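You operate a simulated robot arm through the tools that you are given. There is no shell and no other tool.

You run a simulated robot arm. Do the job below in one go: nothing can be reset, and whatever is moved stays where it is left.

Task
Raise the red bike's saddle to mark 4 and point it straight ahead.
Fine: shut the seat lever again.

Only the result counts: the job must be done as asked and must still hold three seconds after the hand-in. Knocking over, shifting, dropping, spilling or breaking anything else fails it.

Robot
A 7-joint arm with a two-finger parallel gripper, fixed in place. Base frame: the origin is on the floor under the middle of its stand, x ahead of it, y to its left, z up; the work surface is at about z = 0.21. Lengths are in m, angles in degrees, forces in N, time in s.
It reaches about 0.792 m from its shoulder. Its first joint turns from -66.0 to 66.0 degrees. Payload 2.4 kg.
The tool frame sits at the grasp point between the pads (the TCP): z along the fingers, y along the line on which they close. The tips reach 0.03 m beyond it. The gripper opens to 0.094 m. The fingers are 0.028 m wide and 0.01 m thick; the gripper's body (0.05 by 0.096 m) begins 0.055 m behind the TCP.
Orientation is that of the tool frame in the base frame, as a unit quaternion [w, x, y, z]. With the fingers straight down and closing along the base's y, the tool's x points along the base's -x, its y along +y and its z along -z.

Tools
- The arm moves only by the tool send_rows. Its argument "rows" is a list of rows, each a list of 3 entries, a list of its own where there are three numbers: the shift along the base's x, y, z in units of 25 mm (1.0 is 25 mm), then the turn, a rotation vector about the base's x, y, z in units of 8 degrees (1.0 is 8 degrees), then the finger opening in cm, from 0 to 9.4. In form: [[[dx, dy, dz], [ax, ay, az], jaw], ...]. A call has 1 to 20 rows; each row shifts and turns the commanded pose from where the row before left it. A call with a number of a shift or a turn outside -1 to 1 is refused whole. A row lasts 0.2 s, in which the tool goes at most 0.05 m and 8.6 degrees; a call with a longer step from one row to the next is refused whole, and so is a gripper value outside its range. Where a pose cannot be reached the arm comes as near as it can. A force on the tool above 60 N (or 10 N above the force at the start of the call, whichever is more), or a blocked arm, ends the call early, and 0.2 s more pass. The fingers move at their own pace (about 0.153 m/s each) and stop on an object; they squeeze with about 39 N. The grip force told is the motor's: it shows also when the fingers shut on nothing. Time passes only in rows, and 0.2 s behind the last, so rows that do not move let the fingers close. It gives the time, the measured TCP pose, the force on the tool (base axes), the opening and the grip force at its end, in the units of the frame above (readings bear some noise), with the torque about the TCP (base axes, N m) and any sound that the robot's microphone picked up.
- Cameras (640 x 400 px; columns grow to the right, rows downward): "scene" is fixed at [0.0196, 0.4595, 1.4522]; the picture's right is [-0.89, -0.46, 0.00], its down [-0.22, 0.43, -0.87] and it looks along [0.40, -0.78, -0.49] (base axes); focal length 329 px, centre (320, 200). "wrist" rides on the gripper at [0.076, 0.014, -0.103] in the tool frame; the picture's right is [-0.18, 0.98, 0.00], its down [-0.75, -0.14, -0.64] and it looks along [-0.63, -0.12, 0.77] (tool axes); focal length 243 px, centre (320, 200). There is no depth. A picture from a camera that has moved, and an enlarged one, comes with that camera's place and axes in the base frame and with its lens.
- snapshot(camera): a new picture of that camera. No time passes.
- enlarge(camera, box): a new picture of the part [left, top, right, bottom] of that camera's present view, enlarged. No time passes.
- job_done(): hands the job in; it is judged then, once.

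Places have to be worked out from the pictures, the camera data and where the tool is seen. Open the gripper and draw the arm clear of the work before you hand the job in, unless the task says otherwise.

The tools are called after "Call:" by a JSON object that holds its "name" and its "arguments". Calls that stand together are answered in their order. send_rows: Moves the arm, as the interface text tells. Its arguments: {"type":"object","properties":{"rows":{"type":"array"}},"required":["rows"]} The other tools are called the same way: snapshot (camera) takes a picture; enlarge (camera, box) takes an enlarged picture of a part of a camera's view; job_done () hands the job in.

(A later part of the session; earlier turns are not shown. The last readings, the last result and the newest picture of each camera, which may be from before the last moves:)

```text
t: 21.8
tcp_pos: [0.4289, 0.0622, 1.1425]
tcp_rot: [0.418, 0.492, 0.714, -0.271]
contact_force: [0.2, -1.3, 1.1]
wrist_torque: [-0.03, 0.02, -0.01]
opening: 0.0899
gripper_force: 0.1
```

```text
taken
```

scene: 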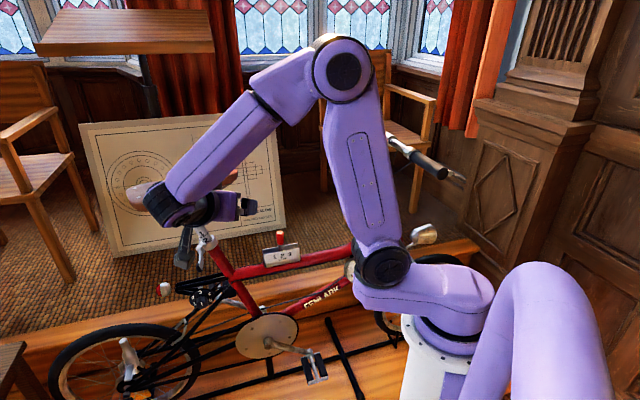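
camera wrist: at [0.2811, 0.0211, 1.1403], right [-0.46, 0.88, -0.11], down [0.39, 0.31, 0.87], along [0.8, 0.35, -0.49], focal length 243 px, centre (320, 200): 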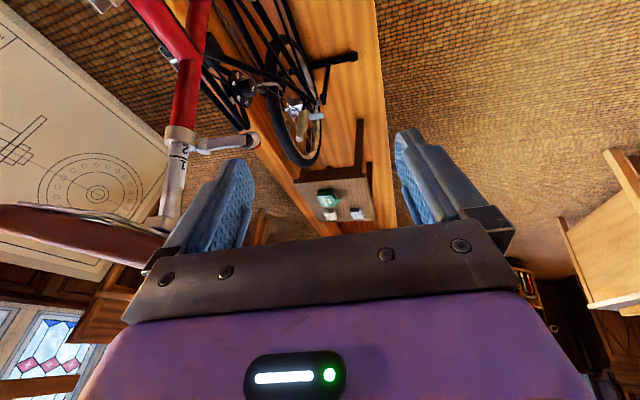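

Good. Now I bring the hand from sideways to pointing straight down.

Call:
{"name": "send_rows", "arguments": {"rows": [[[0, 0, 0.2], [0.881, 0.32, 0], 9.0], [[0, 0, 0.2], [0.881, 0.32, 0], 9.0], [[0, 0, 0.2], [0.881, 0.32, 0], 9.0], [[0, 0, 0.2], [0.881, 0.32, 0], 9.0], [[0, 0, 0.2], [0.881, 0.32, 0], 9.0], [[0, 0, 0.2], [0.881, 0.32, 0], 9.0], [[0, 0, 0.2], [0.881, 0.32, 0], 9.0], [[0, 0, 0.2], [0.881, 0.32, 0], 9.0]]}}

Call:
{"name": "snapshot", "arguments": {"camera": "scene"}}

```text
t: 23.6
tcp_pos: [0.428, 0.0591, 1.1742]
tcp_rot: [0.122, 0.569, 0.812, -0.058]
contact_force: [-0.4, 0.2, 0.3]
wrist_torque: [0.01, -0.02, 0.03]
opening: 0.09
gripper_force: 0.1
out of reach, approached as far as the arm can: row 7, 8
```

```text
taken
```

scene: 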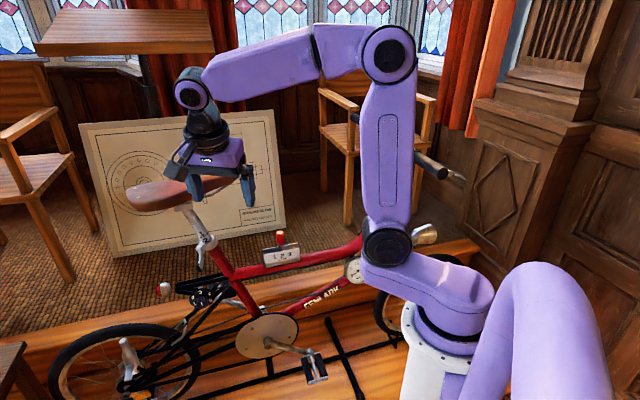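

Nearly there (tilt 15° left), but some joint still limits. I test turning the yaw back (+z) from here.

Call:
{"name": "send_rows", "arguments": {"rows": [[[0, 0, 0], [0, 0, 0.9], 9.0], [[0, 0, 0], [0, 0, 0.9], 9.0], [[0, 0, 0], [0, 0, 0.9], 9.0], [[0, 0, 0], [0, 0, 0.9], 9.0]]}}

```text
t: 24.6
tcp_pos: [0.4109, 0.072, 1.1649]
tcp_rot: [0.137, 0.349, 0.927, -0.029]
contact_force: [-0.7, 0.0, 0.5]
wrist_torque: [0.03, 0.02, 0.02]
opening: 0.0901
gripper_force: 0.2
out of reach, approached as far as the arm can: row 4
```

Partly reachable. I now head for the initial, well-conditioned pose (around [0.42, -0.13, 1.28], straight down, yaw 0), moving toward -y and up while straightening.

Call:
{"name": "send_rows", "arguments": {"rows": [[[0.03, -0.9, 0.51], [0.047, 0.222, 0.567], 9.0], [[0.03, -0.9, 0.51], [0.047, 0.222, 0.567], 9.0], [[0.03, -0.9, 0.51], [0.047, 0.222, 0.567], 9.0], [[0.03, -0.9, 0.51], [0.047, 0.222, 0.567], 9.0], [[0.03, -0.9, 0.51], [0.047, 0.222, 0.567], 9.0], [[0.03, -0.9, 0.51], [0.047, 0.222, 0.567], 9.0], [[0.03, -0.9, 0.51], [0.047, 0.222, 0.567], 9.0], [[0.03, -0.9, 0.51], [0.047, 0.222, 0.567], 9.0], [[0.03, -0.9, 0.51], [0.047, 0.222, 0.567], 9.0]]}}

Call:
{"name": "snapshot", "arguments": {"camera": "scene"}}

```text
t: 26.6
tcp_pos: [0.3761, 0.0018, 1.1848]
tcp_rot: [0.133, 0.164, 0.975, -0.062]
contact_force: [-0.1, -0.2, 0.2]
wrist_torque: [0.0, -0.03, 0.03]
opening: 0.09
gripper_force: 0.0
out of reach, approached as far as the arm can: row 1, 2, 3, 4, 5, 6, 7, 8, 9
```

```text
taken
```

scene: 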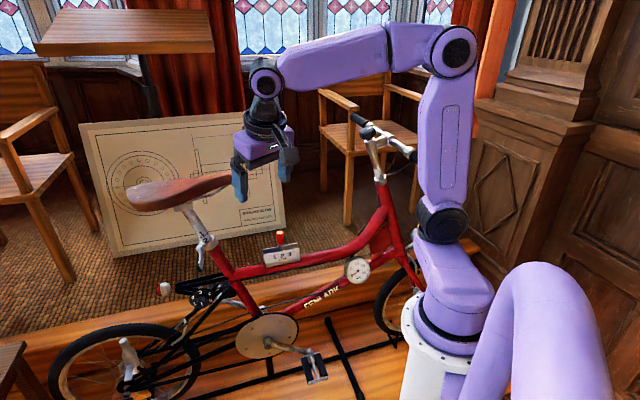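

The shoulder has swung to the first joint's -66° limit; that is what blocks. A vertical hand is not needed though: a forward-tilted hand can straddle the nose as well. I test a plain -y move without rotation.

Call:
{"name": "send_rows", "arguments": {"rows": [[[0, -0.6, 0], [0, 0, 0], 9.0], [[0, -0.6, 0], [0, 0, 0], 9.0], [[0, -0.6, 0], [0, 0, 0], 9.0]]}}

```text
t: 27.4
tcp_pos: [0.3753, -0.0401, 1.1837]
tcp_rot: [0.137, 0.164, 0.975, -0.066]
contact_force: [-1.0, -0.5, -0.4]
wrist_torque: [-0.01, 0.01, -0.03]
opening: 0.0899
gripper_force: 0.1
out of reach, approached as far as the arm can: row 3
```

Plain translation works. I now move outward and toward -y while tilting the hand forward again, which should unwind the first joint.

Call:
{"name": "send_rows", "arguments": {"rows": [[[0.5, -0.5, 0], [0, -0.6, 0], 9.0], [[0.5, -0.5, 0], [0, -0.6, 0], 9.0], [[0.5, -0.5, 0], [0, -0.6, 0], 9.0], [[0.5, -0.5, 0], [0, -0.6, 0], 9.0]]}}

Call:
{"name": "snapshot", "arguments": {"camera": "scene"}}

```text
t: 28.4
tcp_pos: [0.4263, -0.0937, 1.1828]
tcp_rot: [0.295, 0.174, 0.939, -0.034]
contact_force: [-0.3, -0.6, -0.2]
wrist_torque: [0.01, 0.0, -0.03]
opening: 0.0901
gripper_force: 0.0
```

```text
taken
```

scene: 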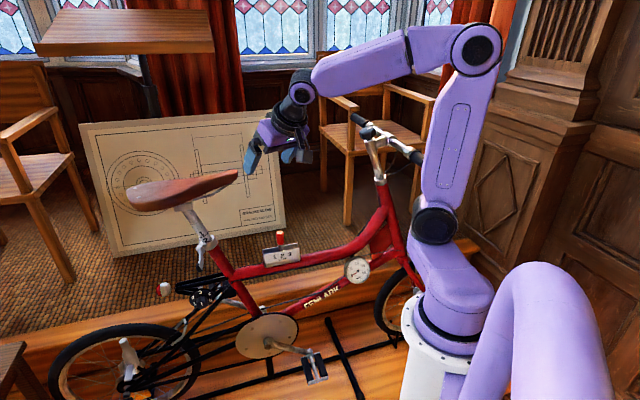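

The arm moves well with the hand tilted forward. I now turn the hand (+z) toward the saddle's lateral direction while shifting toward -y, in front of the nose, in two stages.

Call:
{"name": "send_rows", "arguments": {"rows": [[[0.2, -0.4, 0.1], [0, 0, 0.97], 9.0], [[0.2, -0.4, 0.1], [0, 0, 0.97], 9.0], [[0.2, -0.4, 0.1], [0, 0, 0.97], 9.0], [[0.2, -0.4, 0.1], [0, 0, 0.97], 9.0], [[0.2, -0.4, 0.1], [0, 0, 0.97], 9.0]]}}

Call:
{"name": "snapshot", "arguments": {"camera": "scene"}}

```text
t: 29.6
tcp_pos: [0.4214, -0.0326, 1.1486]
tcp_rot: [0.307, -0.044, 0.95, 0.012]
contact_force: [-1.2, 0.2, 0.1]
wrist_torque: [0.01, 0.01, -0.01]
opening: 0.0898
gripper_force: 0.2
out of reach, approached as far as the arm can: row 2, 3, 4, 5
```

```text
taken
```

scene: 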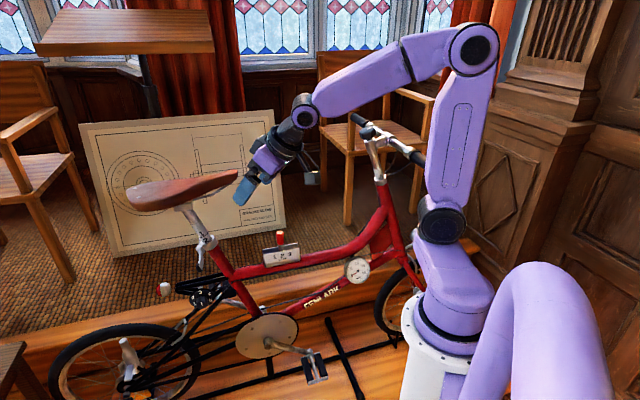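

The yaw is now about +5° but the first joint sits at its limit again. Pure translations still work there, so I shift toward -y in small steps, letting the other joints take it up.

Call:
{"name": "send_rows", "arguments": {"rows": [[[0.1, -0.5, 0.1], [0, 0, 0], 9.0], [[0.1, -0.5, 0.1], [0, 0, 0], 9.0], [[0.1, -0.5, 0.1], [0, 0, 0], 9.0], [[0.1, -0.5, 0.1], [0, 0, 0], 9.0], [[0.1, -0.5, 0.1], [0, 0, 0], 9.0], [[0.1, -0.5, 0.1], [0, 0, 0], 9.0]]}}

Call:
{"name": "snapshot", "arguments": {"camera": "scene"}}

```text
t: 31.0
tcp_pos: [0.4218, -0.0467, 1.137]
tcp_rot: [0.312, -0.042, 0.949, 0.006]
contact_force: [0.0, -0.6, 0.1]
wrist_torque: [0.01, -0.03, 0.01]
opening: 0.0901
gripper_force: 0.0
out of reach, approached as far as the arm can: row 1, 2, 3, 4, 5, 6
```

```text
taken
```

scene: 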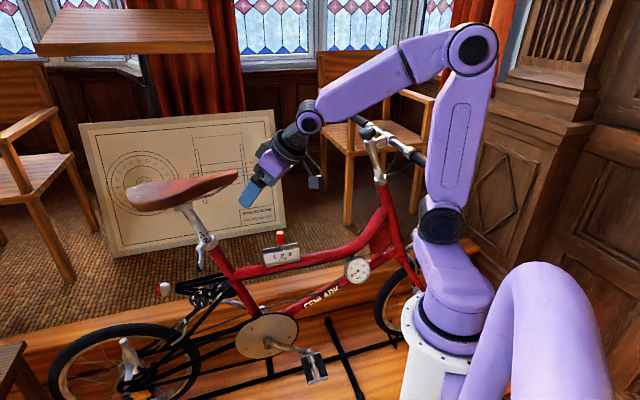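

Stuck in this corner. I go the other way: outward, up and to +y, which should pull the first joint off its limit, then look at the arm's shape.

Call:
{"name": "send_rows", "arguments": {"rows": [[[0.6, 0.6, 0.5], [0, 0, 0], 9.0], [[0.6, 0.6, 0.5], [0, 0, 0], 9.0], [[0.6, 0.6, 0.5], [0, 0, 0], 9.0], [[0.6, 0.6, 0.5], [0, 0, 0], 9.0], [[0.6, 0.6, 0.5], [0, 0, 0], 9.0], [[0.6, 0.6, 0.5], [0, 0, 0], 9.0]]}}

Call:
{"name": "snapshot", "arguments": {"camera": "scene"}}

```text
t: 32.4
tcp_pos: [0.5093, 0.0438, 1.2109]
tcp_rot: [0.309, -0.044, 0.95, 0.011]
contact_force: [0.0, -0.2, 0.4]
wrist_torque: [0.02, 0.0, 0.03]
opening: 0.0899
gripper_force: 0.0
```

```text
taken
```

scene: 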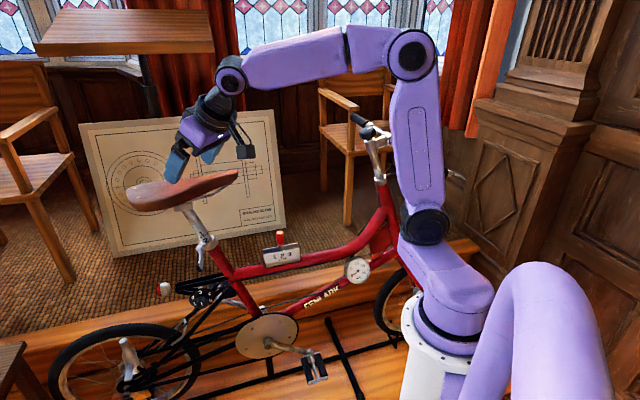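

The first joint is coming off its limit (hub moved back). I now sweep the whole arm about the base axis to +y (natural first-joint motion, with yaw), to unwind it further in free space.

Call:
{"name": "send_rows", "arguments": {"rows": [[[-0.096, 0.887, 0], [0, 0, 0.3125], 9.0], [[-0.134, 0.882, 0], [0, 0, 0.3125], 9.0], [[-0.172, 0.875, 0], [0, 0, 0.3125], 9.0], [[-0.21, 0.867, 0], [0, 0, 0.3125], 9.0], [[-0.248, 0.857, 0], [0, 0, 0.3125], 9.0], [[-0.285, 0.845, 0], [0, 0, 0.3125], 9.0], [[-0.322, 0.832, 0], [0, 0, 0.3125], 9.0], [[-0.358, 0.817, 0], [0, 0, 0.3125], 9.0], [[-0.393, 0.801, 0], [0, 0, 0.3125], 9.0], [[-0.428, 0.783, 0], [0, 0, 0.3125], 9.0], [[-0.461, 0.763, 0], [0, 0, 0.3125], 9.0], [[-0.494, 0.742, 0], [0, 0, 0.3125], 9.0]]}}

Call:
{"name": "snapshot", "arguments": {"camera": "scene"}}

```text
t: 35.0
tcp_pos: [0.4212, 0.2927, 1.2101]
tcp_rot: [0.295, -0.288, 0.906, 0.091]
contact_force: [0.0, -0.1, 0.4]
wrist_torque: [0.0, 0.01, -0.01]
opening: 0.09
gripper_force: 0.1
```

```text
taken
```

scene: 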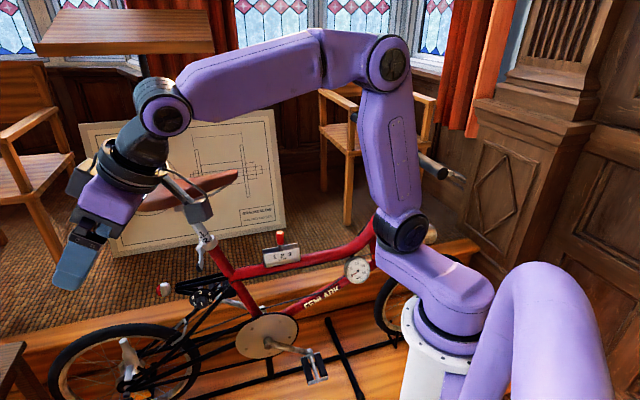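

The shoulder has unwound by some 20°. I retract radially and then sweep back toward -y close in, without undoing the yaw.

Call:
{"name": "send_rows", "arguments": {"rows": [[[-0.8, -0.57, 0], [0, 0, 0], 9.0], [[-0.8, -0.57, 0], [0, 0, 0], 9.0], [[-0.8, -0.57, 0], [0, 0, 0], 9.0], [[-0.8, -0.57, 0], [0, 0, 0], 9.0], [[0.1, -0.9, 0], [0, 0, 0], 9.0], [[0.1, -0.9, 0], [0, 0, 0], 9.0], [[0.1, -0.9, 0], [0, 0, 0], 9.0], [[0.1, -0.9, 0], [0, 0, 0], 9.0], [[0.1, -0.9, 0], [0, 0, 0], 9.0], [[0.1, -0.9, 0], [0, 0, 0], 9.0]]}}

Call:
{"name": "snapshot", "arguments": {"camera": "scene"}}

```text
t: 37.2
tcp_pos: [0.3205, 0.1374, 1.191]
tcp_rot: [0.296, -0.288, 0.907, 0.09]
contact_force: [0.1, -0.2, 0.3]
wrist_torque: [0.0, 0.0, -0.01]
opening: 0.0899
gripper_force: 0.0
out of reach, approached as far as the arm can: row 7, 8, 9, 10
```

```text
taken
```

scene: 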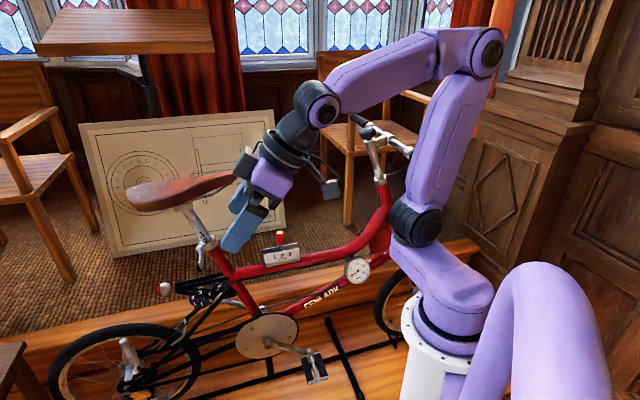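

The stuck spots occur when the arm is folded close in with the elbow swung right. So I stay extended: I go well outward first, above saddle height, and will then move toward -y at large radius.

Call:
{"name": "send_rows", "arguments": {"rows": [[[1.0, 0, 0.2], [0, 0, 0], 9.0], [[1.0, 0, 0.2], [0, 0, 0], 9.0], [[1.0, 0, 0.2], [0, 0, 0], 9.0], [[1.0, 0, 0.2], [0, 0, 0], 9.0], [[1.0, 0, 0.2], [0, 0, 0], 9.0], [[1.0, 0, 0.2], [0, 0, 0], 9.0], [[1.0, 0, 0.2], [0, 0, 0], 9.0], [[1.0, 0, 0.2], [0, 0, 0], 9.0]]}}

Call:
{"name": "snapshot", "arguments": {"camera": "scene"}}

```text
t: 39.0
tcp_pos: [0.3784, 0.1952, 1.1785]
tcp_rot: [0.295, -0.288, 0.907, 0.09]
contact_force: [-0.7, -0.4, -0.7]
wrist_torque: [-0.02, -0.02, 0.0]
opening: 0.09
gripper_force: 0.1
out of reach, approached as far as the arm can: row 1, 2, 3, 4, 5, 6, 7, 8
```

```text
taken
```

scene: 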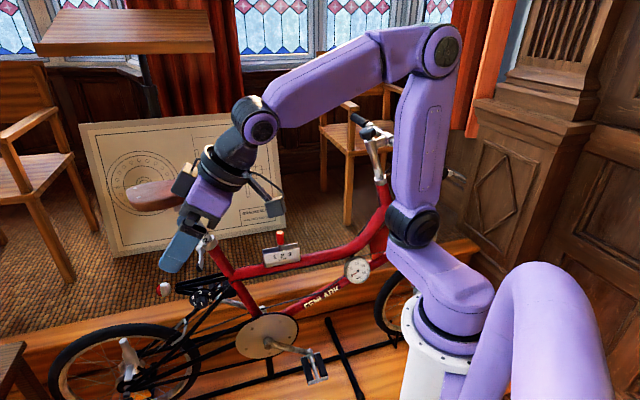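

The pattern (orientation kept, sweeps to the right blocked) points to the wrist being in a flipped solution at a roll limit. I go back to the forward-tilted pose that was reachable before (tilt 60°, yaw 0), passing the hand on the right side of the forearm.

Call:
{"name": "send_rows", "arguments": {"rows": [[[0.3, -0.5, -0.3], [0.161, -0.483, -0.718], 9.0], [[0.4, -0.8, -0.5], [0.161, -0.483, -0.718], 9.0], [[0.5, -0.9, -0.6], [0.161, -0.483, -0.718], 9.0], [[0.5, -0.9, -0.6], [0.161, -0.483, -0.718], 9.0], [[0.6, -1.0, -0.6], [0.161, -0.483, -0.718], 9.0], [[0.6, -1.0, -0.6], [0.161, -0.483, -0.718], 9.0]]}}

Call:
{"name": "snapshot", "arguments": {"camera": "scene"}}

```text
t: 40.4
tcp_pos: [0.4522, 0.0693, 1.098]
tcp_rot: [0.499, -0.001, 0.866, 0.001]
contact_force: [-0.4, -0.3, 0.3]
wrist_torque: [0.0, 0.03, -0.01]
opening: 0.0899
gripper_force: 0.0
```

```text
taken
```

scene: 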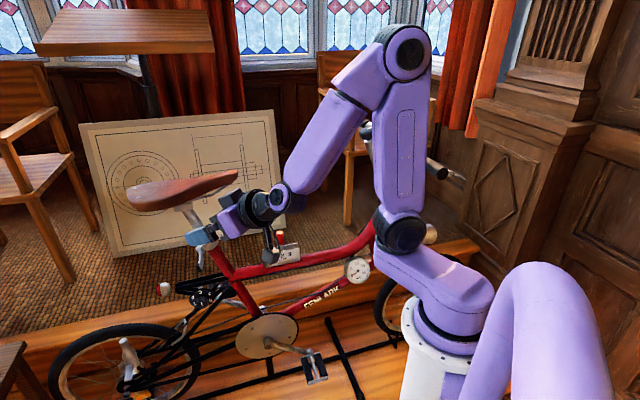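

Reached cleanly, and the shoulder is back in a comfortable place. From here I keep the hand tilted forward and turn it (+z) while moving toward -y, toward the front of the saddle nose.

Call:
{"name": "send_rows", "arguments": {"rows": [[[0.15, -0.9, 0.2], [0, 0, 0.75], 9.0], [[0.15, -0.9, 0.2], [0, 0, 0.75], 9.0], [[0.15, -0.9, 0.2], [0, 0, 0.75], 9.0], [[0.15, -0.9, 0.2], [0, 0, 0.75], 9.0], [[0.15, -0.9, 0.2], [0, 0, 0.75], 9.0]]}}

Call:
{"name": "snapshot", "arguments": {"camera": "scene"}}

```text
t: 41.6
tcp_pos: [0.4715, -0.0431, 1.1254]
tcp_rot: [0.482, -0.224, 0.837, 0.131]
contact_force: [-0.9, -0.9, -0.5]
wrist_torque: [0.02, -0.02, -0.01]
opening: 0.0899
gripper_force: 0.0
```

```text
taken
```

scene: 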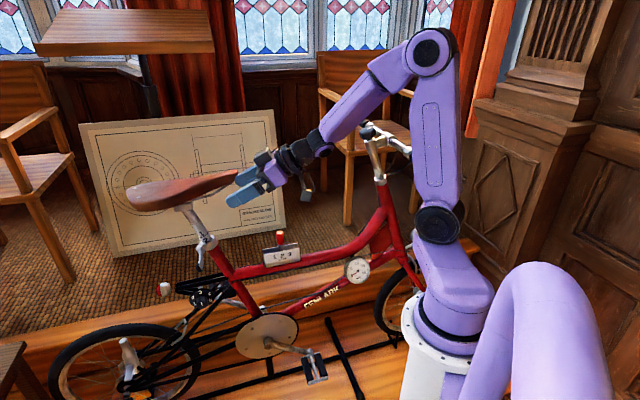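

Good, yaw +30° with tilt 60° is reached. I now go up and outward (staying above saddle height), which should relieve the first joint.

Call:
{"name": "send_rows", "arguments": {"rows": [[[0.7, -0.3, 0.8], [0, 0, 0], 9.0], [[0.7, -0.3, 0.8], [0, 0, 0], 9.0], [[0.7, -0.3, 0.8], [0, 0, 0], 9.0], [[0.7, -0.3, 0.8], [0, 0, 0], 9.0]]}}

Call:
{"name": "snapshot", "arguments": {"camera": "scene"}}

Call:
{"name": "snapshot", "arguments": {"camera": "wrist"}}

```text
t: 42.6
tcp_pos: [0.5387, -0.0713, 1.2051]
tcp_rot: [0.482, -0.224, 0.837, 0.129]
contact_force: [-1.1, -0.7, 0.5]
wrist_torque: [-0.01, 0.0, -0.02]
opening: 0.0901
gripper_force: 0.0
```

```text
taken
```

scene: 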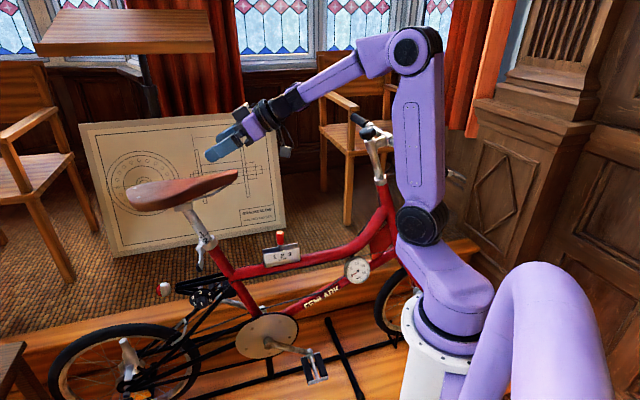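

```text
taken
camera wrist: at [0.4225, -0.1239, 1.1898], right [-0.41, 0.9, 0.16], down [-0.08, -0.21, 0.97], along [0.91, 0.39, 0.16], focal length 243 px, centre (320, 200)
```

wrist: 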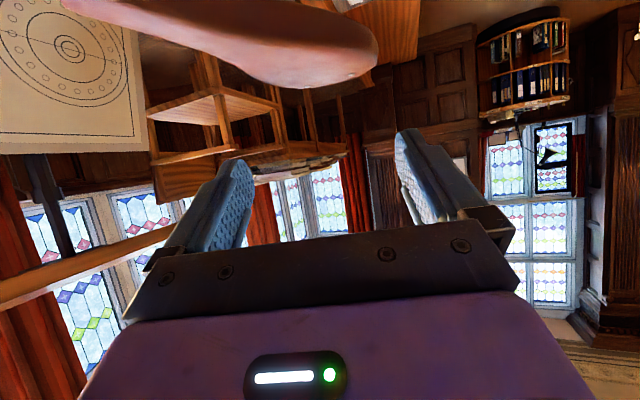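

The first joint has margin again. I keep this height and go toward -y with a further 20° of yaw, ending in front of the nose.

Call:
{"name": "send_rows", "arguments": {"rows": [[[0.1, -0.8, 0], [0, 0, 0.4], 9.0], [[0.1, -0.8, 0], [0, 0, 0.4], 9.0], [[0.1, -0.8, 0], [0, 0, 0.4], 9.0], [[0.1, -0.8, 0], [0, 0, 0.4], 9.0], [[0.1, -0.8, 0], [0, 0, 0.4], 9.0]]}}

Call:
{"name": "snapshot", "arguments": {"camera": "scene"}}

Call:
{"name": "snapshot", "arguments": {"camera": "wrist"}}

```text
t: 43.8
tcp_pos: [0.5526, -0.1722, 1.205]
tcp_rot: [0.46, -0.34, 0.797, 0.196]
contact_force: [-0.9, 0.5, 0.2]
wrist_torque: [-0.02, 0.01, 0.0]
opening: 0.09
gripper_force: 0.1
```

```text
taken
```

scene: 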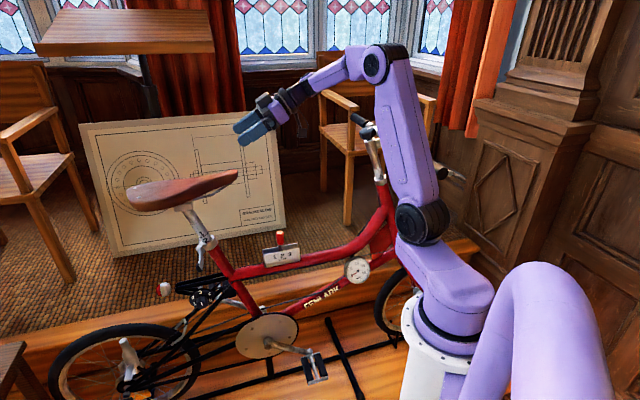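

```text
taken
camera wrist: at [0.4549, -0.2546, 1.1906], right [-0.65, 0.75, 0.16], down [-0.02, -0.23, 0.97], along [0.76, 0.63, 0.16], focal length 243 px, centre (320, 200)
```

wrist: 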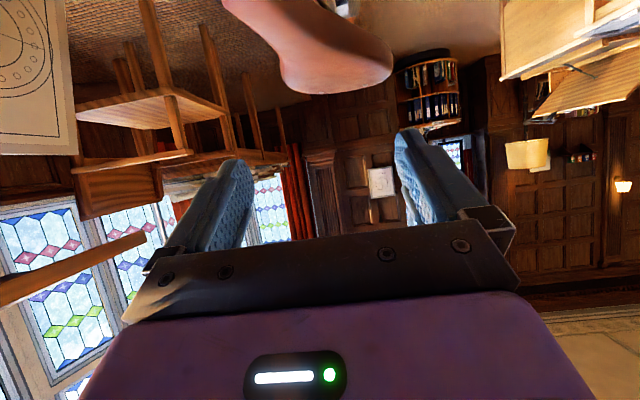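

Reached: hand heading ~46°, tilt 60°, above and in front of the nose. I lower it to the pre-grasp point about 9 cm short of the grip point on the nose.

Call:
{"name": "send_rows", "arguments": {"rows": [[[0.16, -0.23, -0.8], [0, 0, 0.19], 9.0], [[0.16, -0.23, -0.8], [0, 0, 0.19], 9.0], [[0.16, -0.23, -0.8], [0, 0, 0.19], 9.0], [[0.16, -0.23, -0.8], [0, 0, 0.19], 9.0]]}}

Call:
{"name": "snapshot", "arguments": {"camera": "wrist"}}

Call:
{"name": "enlarge", "arguments": {"camera": "scene", "box": [110, 110, 302, 230]}}

```text
t: 44.8
tcp_pos: [0.5674, -0.1983, 1.1235]
tcp_rot: [0.449, -0.382, 0.777, 0.22]
contact_force: [-0.3, 0.1, 0.3]
wrist_torque: [-0.01, 0.0, 0.04]
opening: 0.09
gripper_force: 0.2
```

```text
taken
camera wrist: at [0.4799, -0.2896, 1.1089], right [-0.72, 0.67, 0.16], down [0.0, -0.23, 0.97], along [0.69, 0.7, 0.16], focal length 243 px, centre (320, 200)
```

wrist: 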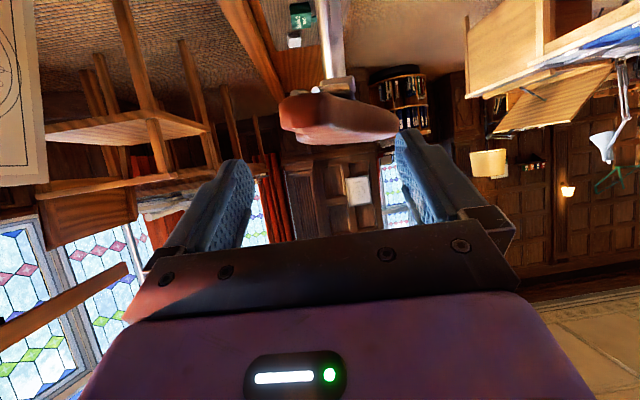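

```text
3.33 times, centred on (206, 170) of scene
camera zoom: at [0.0196, 0.4595, 1.4522], right [-0.89, -0.46, 0.0], down [-0.22, 0.43, -0.87], along [0.4, -0.78, -0.49], focal length 1096 px, centre (700, 300)
```

zoom: 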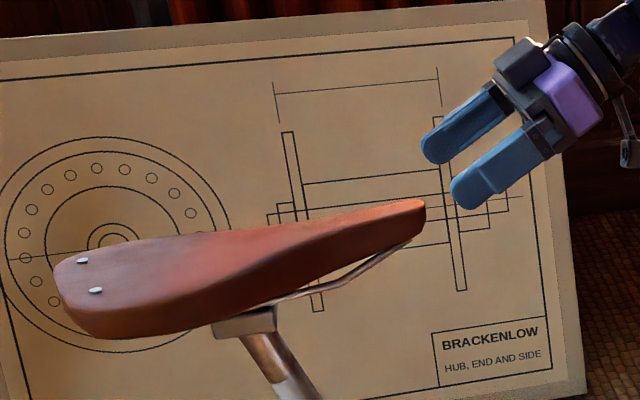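

I enlarge the wrist view to check how the nose lies between the fingers.

Call:
{"name": "enlarge", "arguments": {"camera": "wrist", "box": [220, 60, 444, 200]}}

Call:
{"name": "enlarge", "arguments": {"camera": "scene", "box": [200, 120, 312, 190]}}

```text
2.86 times, centred on (332, 130) of wrist
camera zoom: at [0.4799, -0.2896, 1.1089], right [-0.72, 0.67, 0.16], down [0.0, -0.23, 0.97], along [0.69, 0.7, 0.16], focal length 693 px, centre (286, 400)
```

zoom: 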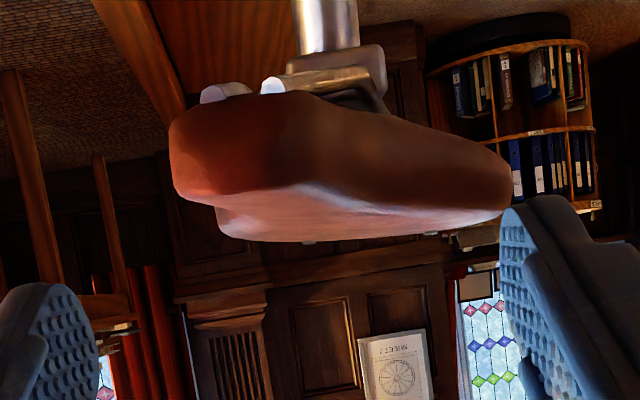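

```text
5.71 times, centred on (256, 155) of scene
camera zoom: at [0.0196, 0.4595, 1.4522], right [-0.89, -0.46, 0.0], down [-0.22, 0.43, -0.87], along [0.4, -0.78, -0.49], focal length 1879 px, centre (686, 457)
```

zoom: 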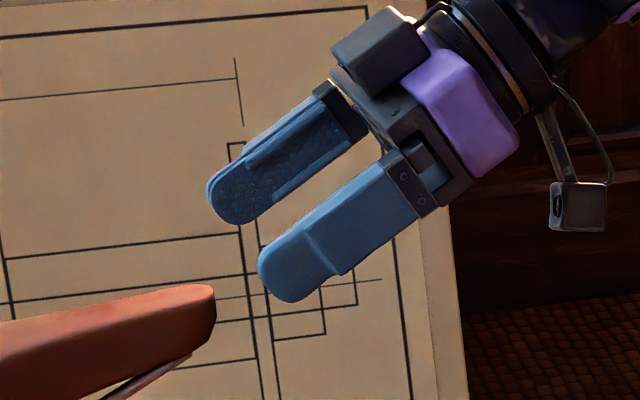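

The nose is about 3 cm wide and lies slightly to the bike's left of the fingers' midline. I shift by 6 mm and advance halfway, then check.

Call:
{"name": "send_rows", "arguments": {"rows": [[[0.54, 0.4, -0.45], [0, 0, 0], 9.0], [[0.54, 0.52, -0.45], [0, 0, 0], 9.0]]}}

Call:
{"name": "enlarge", "arguments": {"camera": "wrist", "box": [160, 40, 480, 240]}}

Call:
{"name": "enlarge", "arguments": {"camera": "scene", "box": [180, 130, 292, 200]}}

```text
t: 45.4
tcp_pos: [0.5954, -0.1747, 1.1021]
tcp_rot: [0.449, -0.381, 0.777, 0.221]
contact_force: [0.7, 0.0, 0.0]
wrist_torque: [-0.01, -0.04, 0.0]
opening: 0.09
gripper_force: 0.0
```

```text
2.00 times, centred on (320, 140) of wrist
camera zoom: at [0.5063, -0.2661, 1.0869], right [-0.72, 0.68, 0.16], down [0.0, -0.23, 0.97], along [0.69, 0.7, 0.16], focal length 485 px, centre (320, 320)
```

zoom: 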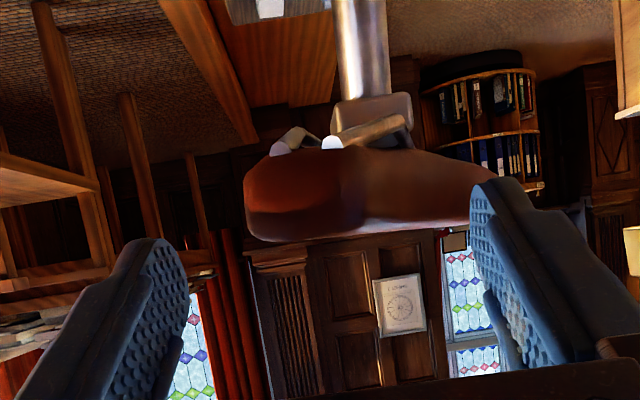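

```text
5.71 times, centred on (236, 165) of scene
camera zoom: at [0.0196, 0.4595, 1.4522], right [-0.89, -0.46, 0.0], down [-0.22, 0.43, -0.87], along [0.4, -0.78, -0.49], focal length 1879 px, centre (800, 400)
```

zoom: 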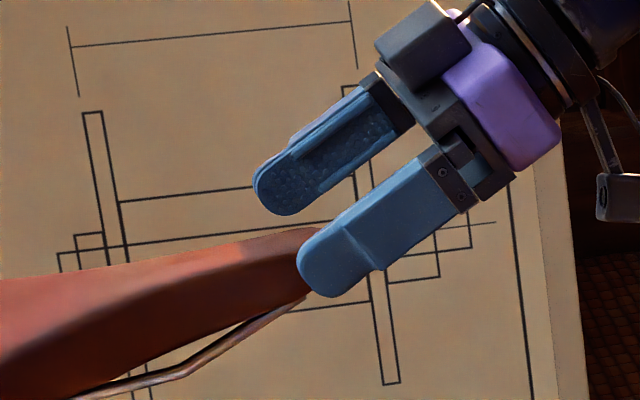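

The nose is well inside the opening. I advance the rest of the way so the pads lie alongside the nose, then close gently.

Call:
{"name": "send_rows", "arguments": {"rows": [[[0.52, 0.66, -0.52], [0, 0, 0], 9.0], [[0.52, 0.66, -0.52], [0, 0, 0], 9.0]]}}

Call:
{"name": "enlarge", "arguments": {"camera": "wrist", "box": [160, 40, 480, 240]}}

Call:
{"name": "enlarge", "arguments": {"camera": "scene", "box": [180, 130, 292, 200]}}

```text
t: 46.0
tcp_pos: [0.6193, -0.1414, 1.075]
tcp_rot: [0.448, -0.381, 0.779, 0.219]
contact_force: [0.8, -0.5, -0.5]
wrist_torque: [0.02, 0.0, -0.03]
opening: 0.0896
gripper_force: 0.1
```

```text
2.00 times, centred on (320, 140) of wrist
camera zoom: at [0.531, -0.2333, 1.0598], right [-0.72, 0.68, 0.16], down [0.0, -0.23, 0.97], along [0.69, 0.7, 0.16], focal length 485 px, centre (320, 320)
```

zoom: 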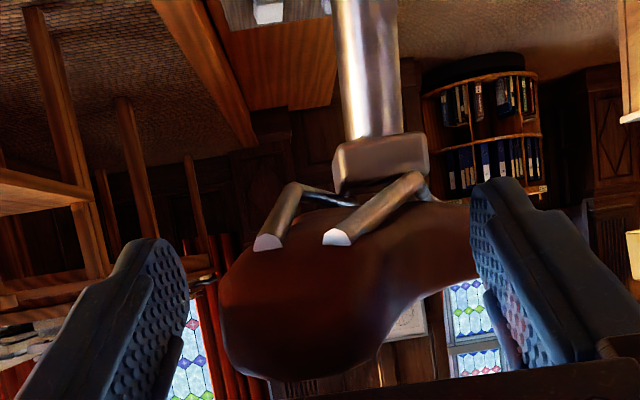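

```text
5.71 times, centred on (236, 165) of scene
camera zoom: at [0.0196, 0.4595, 1.4522], right [-0.89, -0.46, 0.0], down [-0.22, 0.43, -0.87], along [0.4, -0.78, -0.49], focal length 1879 px, centre (800, 400)
```

zoom: 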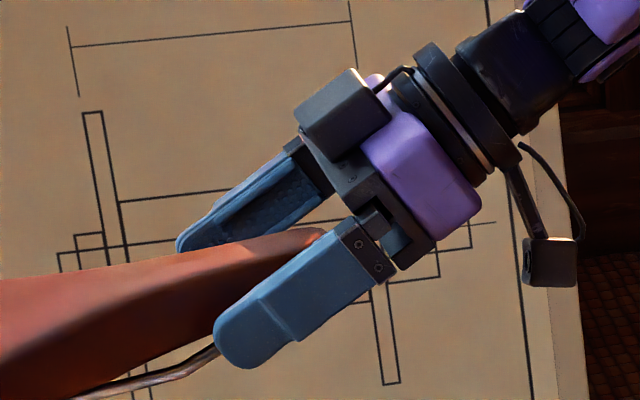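

The fingers straddle the nose. I close on it.

Call:
{"name": "send_rows", "arguments": {"rows": [[[0, 0, 0], [0, 0, 0], 6.0], [[0, 0, 0], [0, 0, 0], 4.0], [[0, 0, 0], [0, 0, 0], 2.0], [[0, 0, 0], [0, 0, 0], 2.0]]}}

Call:
{"name": "enlarge", "arguments": {"camera": "wrist", "box": [160, 40, 480, 240]}}

Call:
{"name": "enlarge", "arguments": {"camera": "scene", "box": [110, 130, 302, 250]}}

```text
t: 47.0
tcp_pos: [0.6169, -0.1398, 1.074]
tcp_rot: [0.447, -0.384, 0.776, 0.224]
contact_force: [-25.9, 3.2, 2.3]
wrist_torque: [0.49, 0.77, 2.78]
opening: 0.0488
gripper_force: 45.0
```

```text
2.00 times, centred on (320, 140) of wrist
camera zoom: at [0.5294, -0.232, 1.0597], right [-0.73, 0.67, 0.16], down [0.01, -0.23, 0.97], along [0.69, 0.71, 0.16], focal length 485 px, centre (320, 320)
```

zoom: 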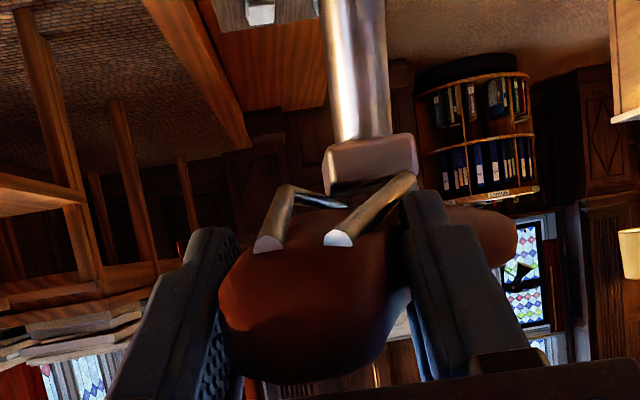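

```text
3.33 times, centred on (206, 190) of scene
camera zoom: at [0.0188, 0.4596, 1.4522], right [-0.89, -0.46, 0.0], down [-0.22, 0.43, -0.87], along [0.4, -0.78, -0.49], focal length 1096 px, centre (700, 233)
```

zoom: 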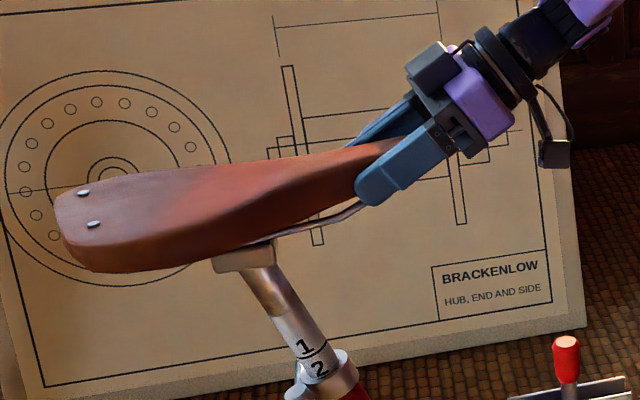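

Gripped at 4.9 cm with some side load, since pads and saddle are a few degrees apart. I test-lift 10 mm along the post axis and watch force and the mark.

Call:
{"name": "send_rows", "arguments": {"rows": [[[0.022, 0.022, 0.095], [0, 0, 0], 2.0], [[0.022, 0.022, 0.095], [0, 0, 0], 2.0], [[0.022, 0.022, 0.095], [0, 0, 0], 2.0], [[0.022, 0.022, 0.095], [0, 0, 0], 2.0]]}}

Call:
{"name": "enlarge", "arguments": {"camera": "scene", "box": [180, 190, 244, 250]}}

```text
t: 48.0
tcp_pos: [0.6201, -0.1386, 1.082]
tcp_rot: [0.445, -0.383, 0.778, 0.224]
contact_force: [-33.6, -1.3, -10.0]
wrist_torque: [1.41, 0.86, 3.0]
opening: 0.0491
gripper_force: 45.0
```

```text
6.67 times, centred on (212, 220) of scene
camera zoom: at [0.0188, 0.4593, 1.4523], right [-0.89, -0.46, 0.0], down [-0.22, 0.43, -0.87], along [0.4, -0.78, -0.49], focal length 2192 px, centre (1040, 67)
```

zoom: 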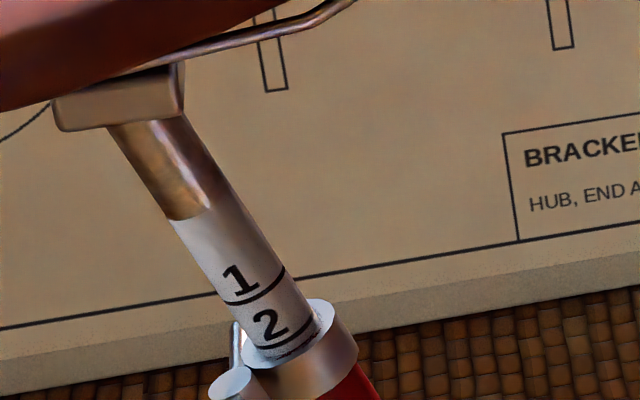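

The post slides with moderate friction: line 2 has risen about 9 mm above the collar, and the mark spacing works out at 25 mm. I now turn the saddle about the post axis toward straight ahead while lifting, in small steps.

Call:
{"name": "send_rows", "arguments": {"rows": [[[-0.1, 0.1, 0.126], [-0.02, -0.02, -0.087], 2.0], [[-0.1, 0.1, 0.126], [-0.02, -0.02, -0.087], 2.0], [[-0.092, 0.108, 0.122], [-0.02, -0.02, -0.087], 2.0], [[-0.092, 0.108, 0.122], [-0.02, -0.02, -0.087], 2.0]]}}

Call:
{"name": "enlarge", "arguments": {"camera": "scene", "box": [110, 130, 302, 250]}}

Call:
{"name": "enlarge", "arguments": {"camera": "wrist", "box": [160, 40, 480, 240]}}

```text
t: 49.0
tcp_pos: [0.6118, -0.1274, 1.0956]
tcp_rot: [0.453, -0.369, 0.786, 0.204]
contact_force: [-21.0, -1.1, -12.2]
wrist_torque: [0.11, 0.63, 2.16]
opening: 0.0463
gripper_force: 45.5
```

```text
3.33 times, centred on (206, 190) of scene
camera zoom: at [0.0192, 0.4594, 1.4523], right [-0.89, -0.46, 0.0], down [-0.22, 0.43, -0.87], along [0.4, -0.78, -0.49], focal length 1096 px, centre (700, 233)
```

zoom: 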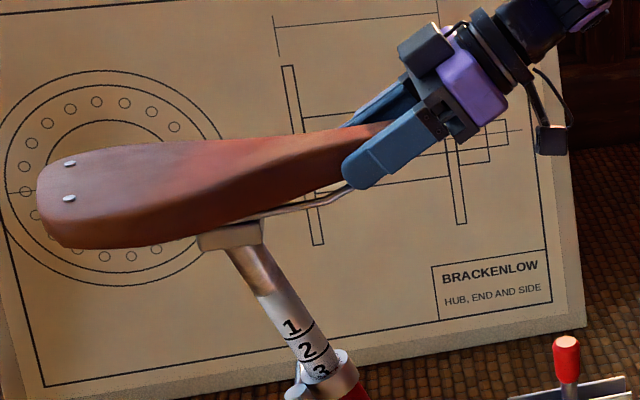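

```text
2.00 times, centred on (320, 140) of wrist
camera zoom: at [0.5193, -0.2152, 1.0814], right [-0.69, 0.71, 0.14], down [-0.01, -0.21, 0.98], along [0.72, 0.67, 0.16], focal length 485 px, centre (320, 320)
```

zoom: 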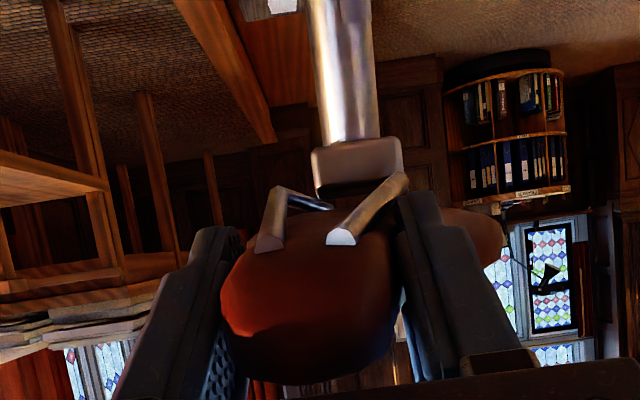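

Turning and rising as planned: mark 3 is emerging, about 10° of turn left. I continue with the next steps.

Call:
{"name": "send_rows", "arguments": {"rows": [[[-0.09, 0.114, 0.12], [-0.02, -0.02, -0.087], 2.0], [[-0.09, 0.114, 0.12], [-0.02, -0.02, -0.087], 2.0], [[-0.086, 0.122, 0.118], [-0.02, -0.02, -0.087], 2.0], [[-0.086, 0.122, 0.118], [-0.02, -0.02, -0.087], 2.0]]}}

Call:
{"name": "enlarge", "arguments": {"camera": "scene", "box": [180, 190, 244, 250]}}

```text
t: 50.0
tcp_pos: [0.6048, -0.1166, 1.1078]
tcp_rot: [0.463, -0.349, 0.794, 0.183]
contact_force: [-13.0, -7.7, -12.8]
wrist_torque: [0.22, 0.48, 0.76]
opening: 0.0446
gripper_force: 44.9
```

```text
6.67 times, centred on (212, 220) of scene
camera zoom: at [0.0195, 0.4592, 1.4523], right [-0.89, -0.46, 0.0], down [-0.22, 0.43, -0.87], along [0.4, -0.78, -0.49], focal length 2192 px, centre (1040, 67)
```

zoom: 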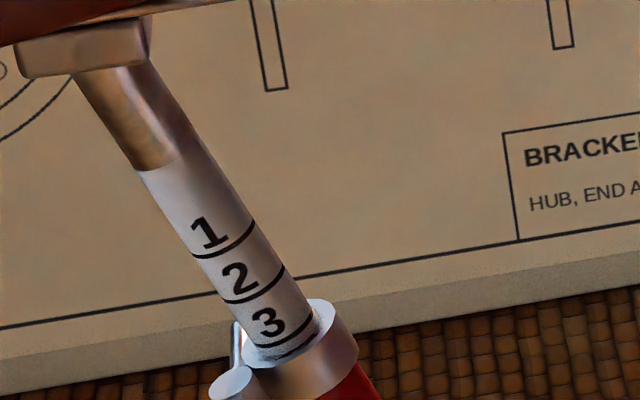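

Line 3 is now where line 2 was after the first test, so about 35 mm of the 50 mm are done and about 4° of turn remain. I do the remaining turn and most of the lift.

Call:
{"name": "send_rows", "arguments": {"rows": [[[-0.024, 0.078, 0.117], [-0.008, -0.008, -0.035], 2.0], [[-0.024, 0.078, 0.117], [-0.008, -0.008, -0.035], 2.0], [[-0.024, 0.078, 0.117], [-0.008, -0.008, -0.035], 2.0], [[-0.024, 0.078, 0.117], [-0.008, -0.008, -0.035], 2.0]]}}

Call:
{"name": "enlarge", "arguments": {"camera": "scene", "box": [188, 205, 236, 247]}}

Call:
{"name": "snapshot", "arguments": {"camera": "wrist"}}

Call:
{"name": "enlarge", "arguments": {"camera": "scene", "box": [100, 130, 292, 250]}}

```text
t: 51.0
tcp_pos: [0.6012, -0.1071, 1.12]
tcp_rot: [0.466, -0.343, 0.796, 0.177]
contact_force: [-5.1, -5.6, -16.0]
wrist_torque: [0.26, 0.67, 0.13]
opening: 0.0429
gripper_force: 45.5
```

```text
9.52 times, centred on (212, 226) of scene
camera zoom: at [0.0198, 0.4592, 1.4523], right [-0.89, -0.46, 0.0], down [-0.22, 0.43, -0.87], along [0.4, -0.78, -0.49], focal length 3132 px, centre (1349, -48)
```

zoom: 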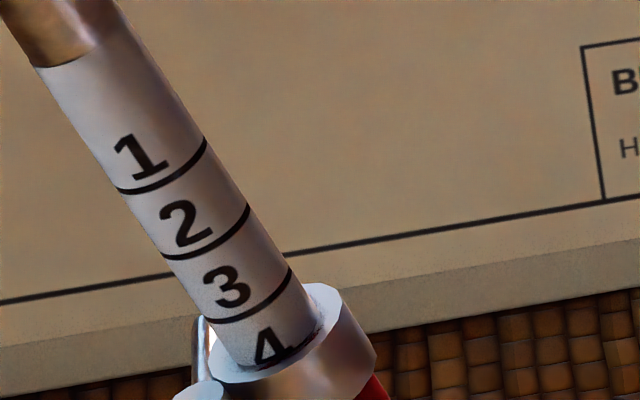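

```text
taken
camera wrist: at [0.5033, -0.189, 1.1043], right [-0.64, 0.76, 0.12], down [-0.05, -0.2, 0.98], along [0.77, 0.62, 0.16], focal length 243 px, centre (320, 200)
```

wrist: 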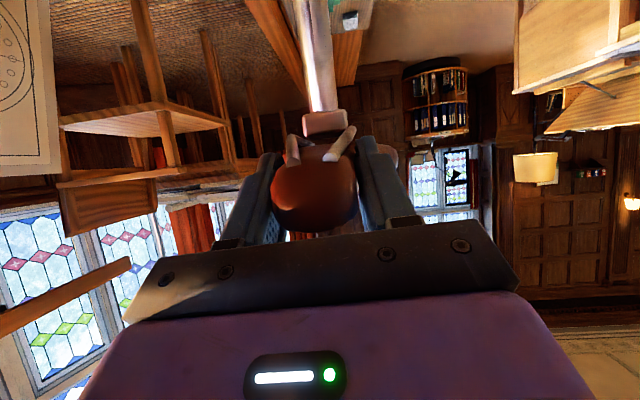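

```text
3.33 times, centred on (196, 190) of scene
camera zoom: at [0.0198, 0.4592, 1.4523], right [-0.89, -0.46, 0.0], down [-0.22, 0.43, -0.87], along [0.4, -0.78, -0.49], focal length 1096 px, centre (733, 233)
```

zoom: 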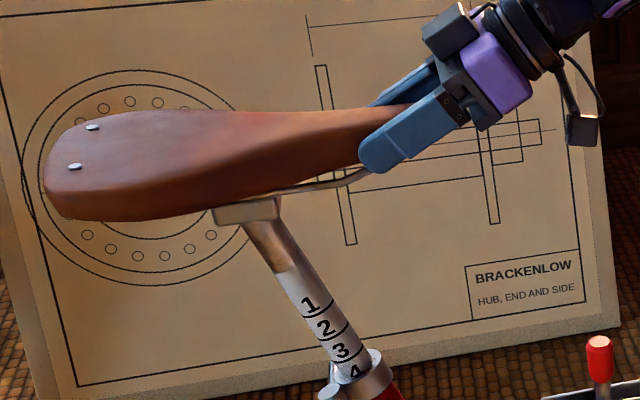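

Nearly there: the "4" is almost fully out while its line is not yet visible. I zoom further on the collar to measure the remaining few millimetres.

Call:
{"name": "enlarge", "arguments": {"camera": "scene", "box": [196, 225, 220, 245]}}

Call:
{"name": "enlarge", "arguments": {"camera": "wrist", "box": [240, 80, 420, 240]}}

```text
16.00 times, centred on (208, 235) of scene
camera zoom: at [0.0198, 0.4592, 1.4523], right [-0.89, -0.46, 0.0], down [-0.22, 0.43, -0.87], along [0.4, -0.78, -0.49], focal length 5262 px, centre (2112, -360)
```

zoom: 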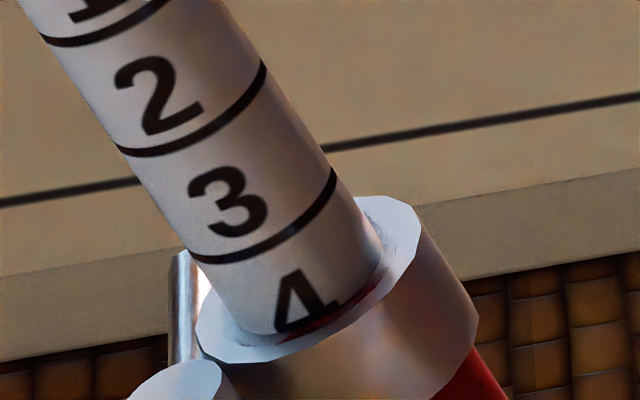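

```text
2.50 times, centred on (330, 160) of wrist
camera zoom: at [0.5033, -0.189, 1.1043], right [-0.64, 0.76, 0.12], down [-0.05, -0.2, 0.98], along [0.77, 0.62, 0.16], focal length 606 px, centre (295, 300)
```

zoom: 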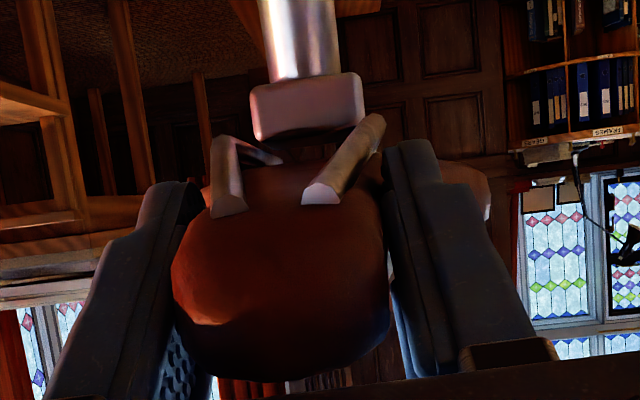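

The saddle now lies in the frame's plane (TCP x−y = 0.708; rivet line heading 135.6°, so within about 1°). Line 4 is still an estimated 4–5 mm inside the collar, so I lift 4 mm more and look again.

Call:
{"name": "send_rows", "arguments": {"rows": [[[0.018, 0.018, 0.076], [0, 0, 0], 2.0], [[0.018, 0.018, 0.076], [0, 0, 0], 2.0], [[0, 0, 0], [0, 0, 0], 2.0]]}}

Call:
{"name": "enlarge", "arguments": {"camera": "scene", "box": [196, 225, 220, 245]}}

```text
t: 51.8
tcp_pos: [0.6029, -0.1082, 1.1249]
tcp_rot: [0.465, -0.343, 0.796, 0.179]
contact_force: [-4.7, -0.8, -17.4]
wrist_torque: [0.48, 1.0, 0.04]
opening: 0.043
gripper_force: 45.3
```

```text
16.00 times, centred on (208, 235) of scene
camera zoom: at [0.0199, 0.4594, 1.4523], right [-0.89, -0.46, 0.0], down [-0.22, 0.43, -0.87], along [0.4, -0.78, -0.49], focal length 5262 px, centre (2112, -360)
```

zoom: 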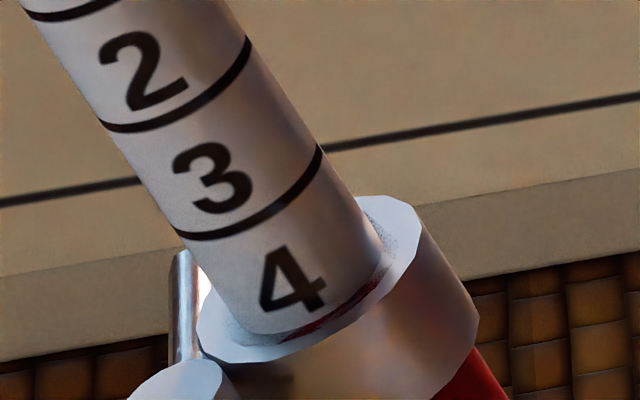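

The "4" is fully out and its line should be right at the rim. I zoom in further there, and on the starting reference of the handlebar collar, to compare.

Call:
{"name": "enlarge", "arguments": {"camera": "scene", "box": [200, 234, 216, 246]}}

Call:
{"name": "enlarge", "arguments": {"camera": "scene", "box": [370, 168, 394, 188]}}

```text
16.00 times, centred on (208, 240) of scene
camera zoom: at [0.0199, 0.4594, 1.4523], right [-0.89, -0.46, 0.0], down [-0.22, 0.43, -0.87], along [0.4, -0.78, -0.49], focal length 5262 px, centre (2112, -440)
```

zoom: 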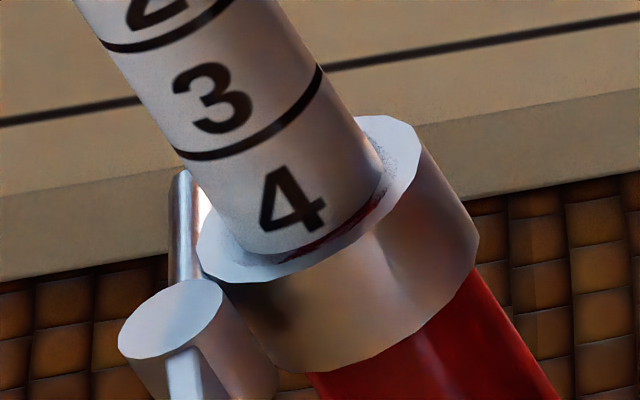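

```text
16.00 times, centred on (382, 178) of scene
camera zoom: at [0.0199, 0.4594, 1.4523], right [-0.89, -0.46, 0.0], down [-0.22, 0.43, -0.87], along [0.4, -0.78, -0.49], focal length 5262 px, centre (-672, 552)
```

zoom: 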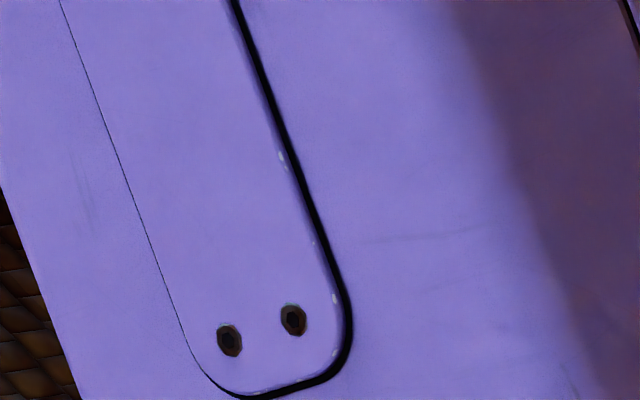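

Line 3 now sits where line 1 was at the start, i.e. very nearly 50 mm of lift. Line 4 isn't clearly showing yet, so I lift another 1.5 mm and look for it at the rim.

Call:
{"name": "send_rows", "arguments": {"rows": [[[0.014, 0.014, 0.057], [0, 0, 0], 2.0], [[0, 0, 0], [0, 0, 0], 2.0]]}}

Call:
{"name": "enlarge", "arguments": {"camera": "scene", "box": [200, 234, 216, 246]}}

```text
t: 52.4
tcp_pos: [0.6026, -0.1054, 1.1266]
tcp_rot: [0.465, -0.344, 0.796, 0.178]
contact_force: [-1.1, 3.5, -19.3]
wrist_torque: [0.88, 0.75, 0.02]
opening: 0.0431
gripper_force: 44.9
```

```text
16.00 times, centred on (208, 240) of scene
camera zoom: at [0.02, 0.4595, 1.4522], right [-0.89, -0.46, 0.0], down [-0.22, 0.43, -0.87], along [0.4, -0.78, -0.49], focal length 5262 px, centre (2112, -440)
```

zoom: 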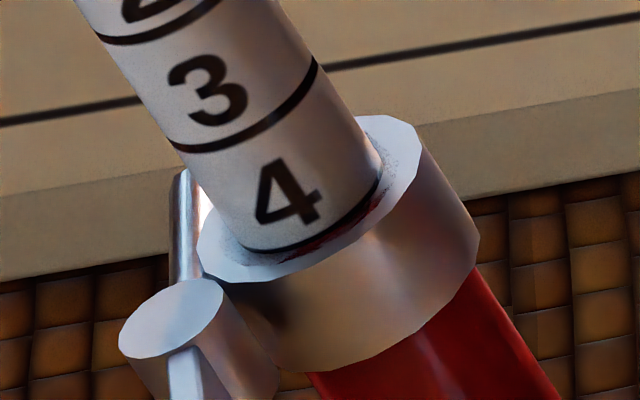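

Line 4 now shows as a thin line right at the collar's rim. Before releasing I test whether the post would hold by itself: a 1 mm downward nudge, reading the force's sign.

Call:
{"name": "send_rows", "arguments": {"rows": [[[-0.009, -0.009, -0.038], [0, 0, 0], 2.0], [[0, 0, 0], [0, 0, 0], 2.0]]}}

Call:
{"name": "enlarge", "arguments": {"camera": "scene", "box": [200, 234, 216, 246]}}

Call:
{"name": "enlarge", "arguments": {"camera": "scene", "box": [100, 130, 292, 250]}}

```text
t: 53.0
tcp_pos: [0.6026, -0.1058, 1.1259]
tcp_rot: [0.466, -0.345, 0.795, 0.179]
contact_force: [2.4, 6.2, -9.0]
wrist_torque: [0.26, 1.19, -0.06]
opening: 0.0429
gripper_force: 45.3
```

```text
16.00 times, centred on (208, 240) of scene
camera zoom: at [0.0199, 0.4596, 1.4522], right [-0.89, -0.46, 0.0], down [-0.22, 0.43, -0.87], along [0.4, -0.78, -0.49], focal length 5262 px, centre (2112, -440)
```

zoom: 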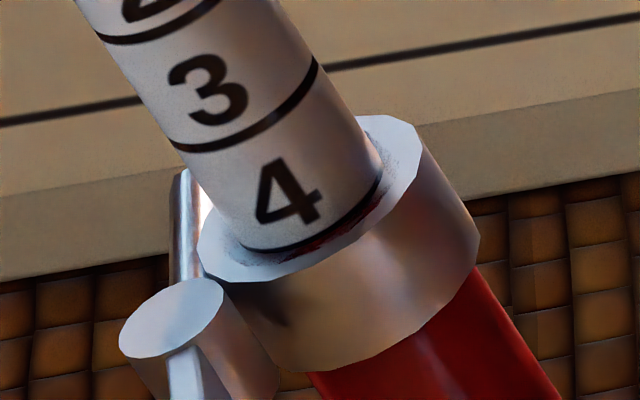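

```text
3.33 times, centred on (196, 190) of scene
camera zoom: at [0.0199, 0.4596, 1.4522], right [-0.89, -0.46, 0.0], down [-0.22, 0.43, -0.87], along [0.4, -0.78, -0.49], focal length 1096 px, centre (733, 233)
```

zoom: 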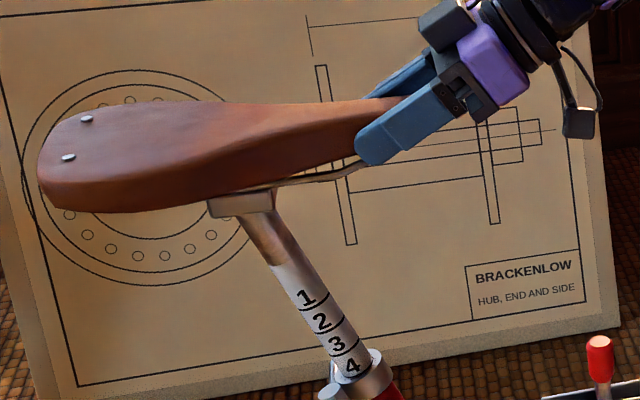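

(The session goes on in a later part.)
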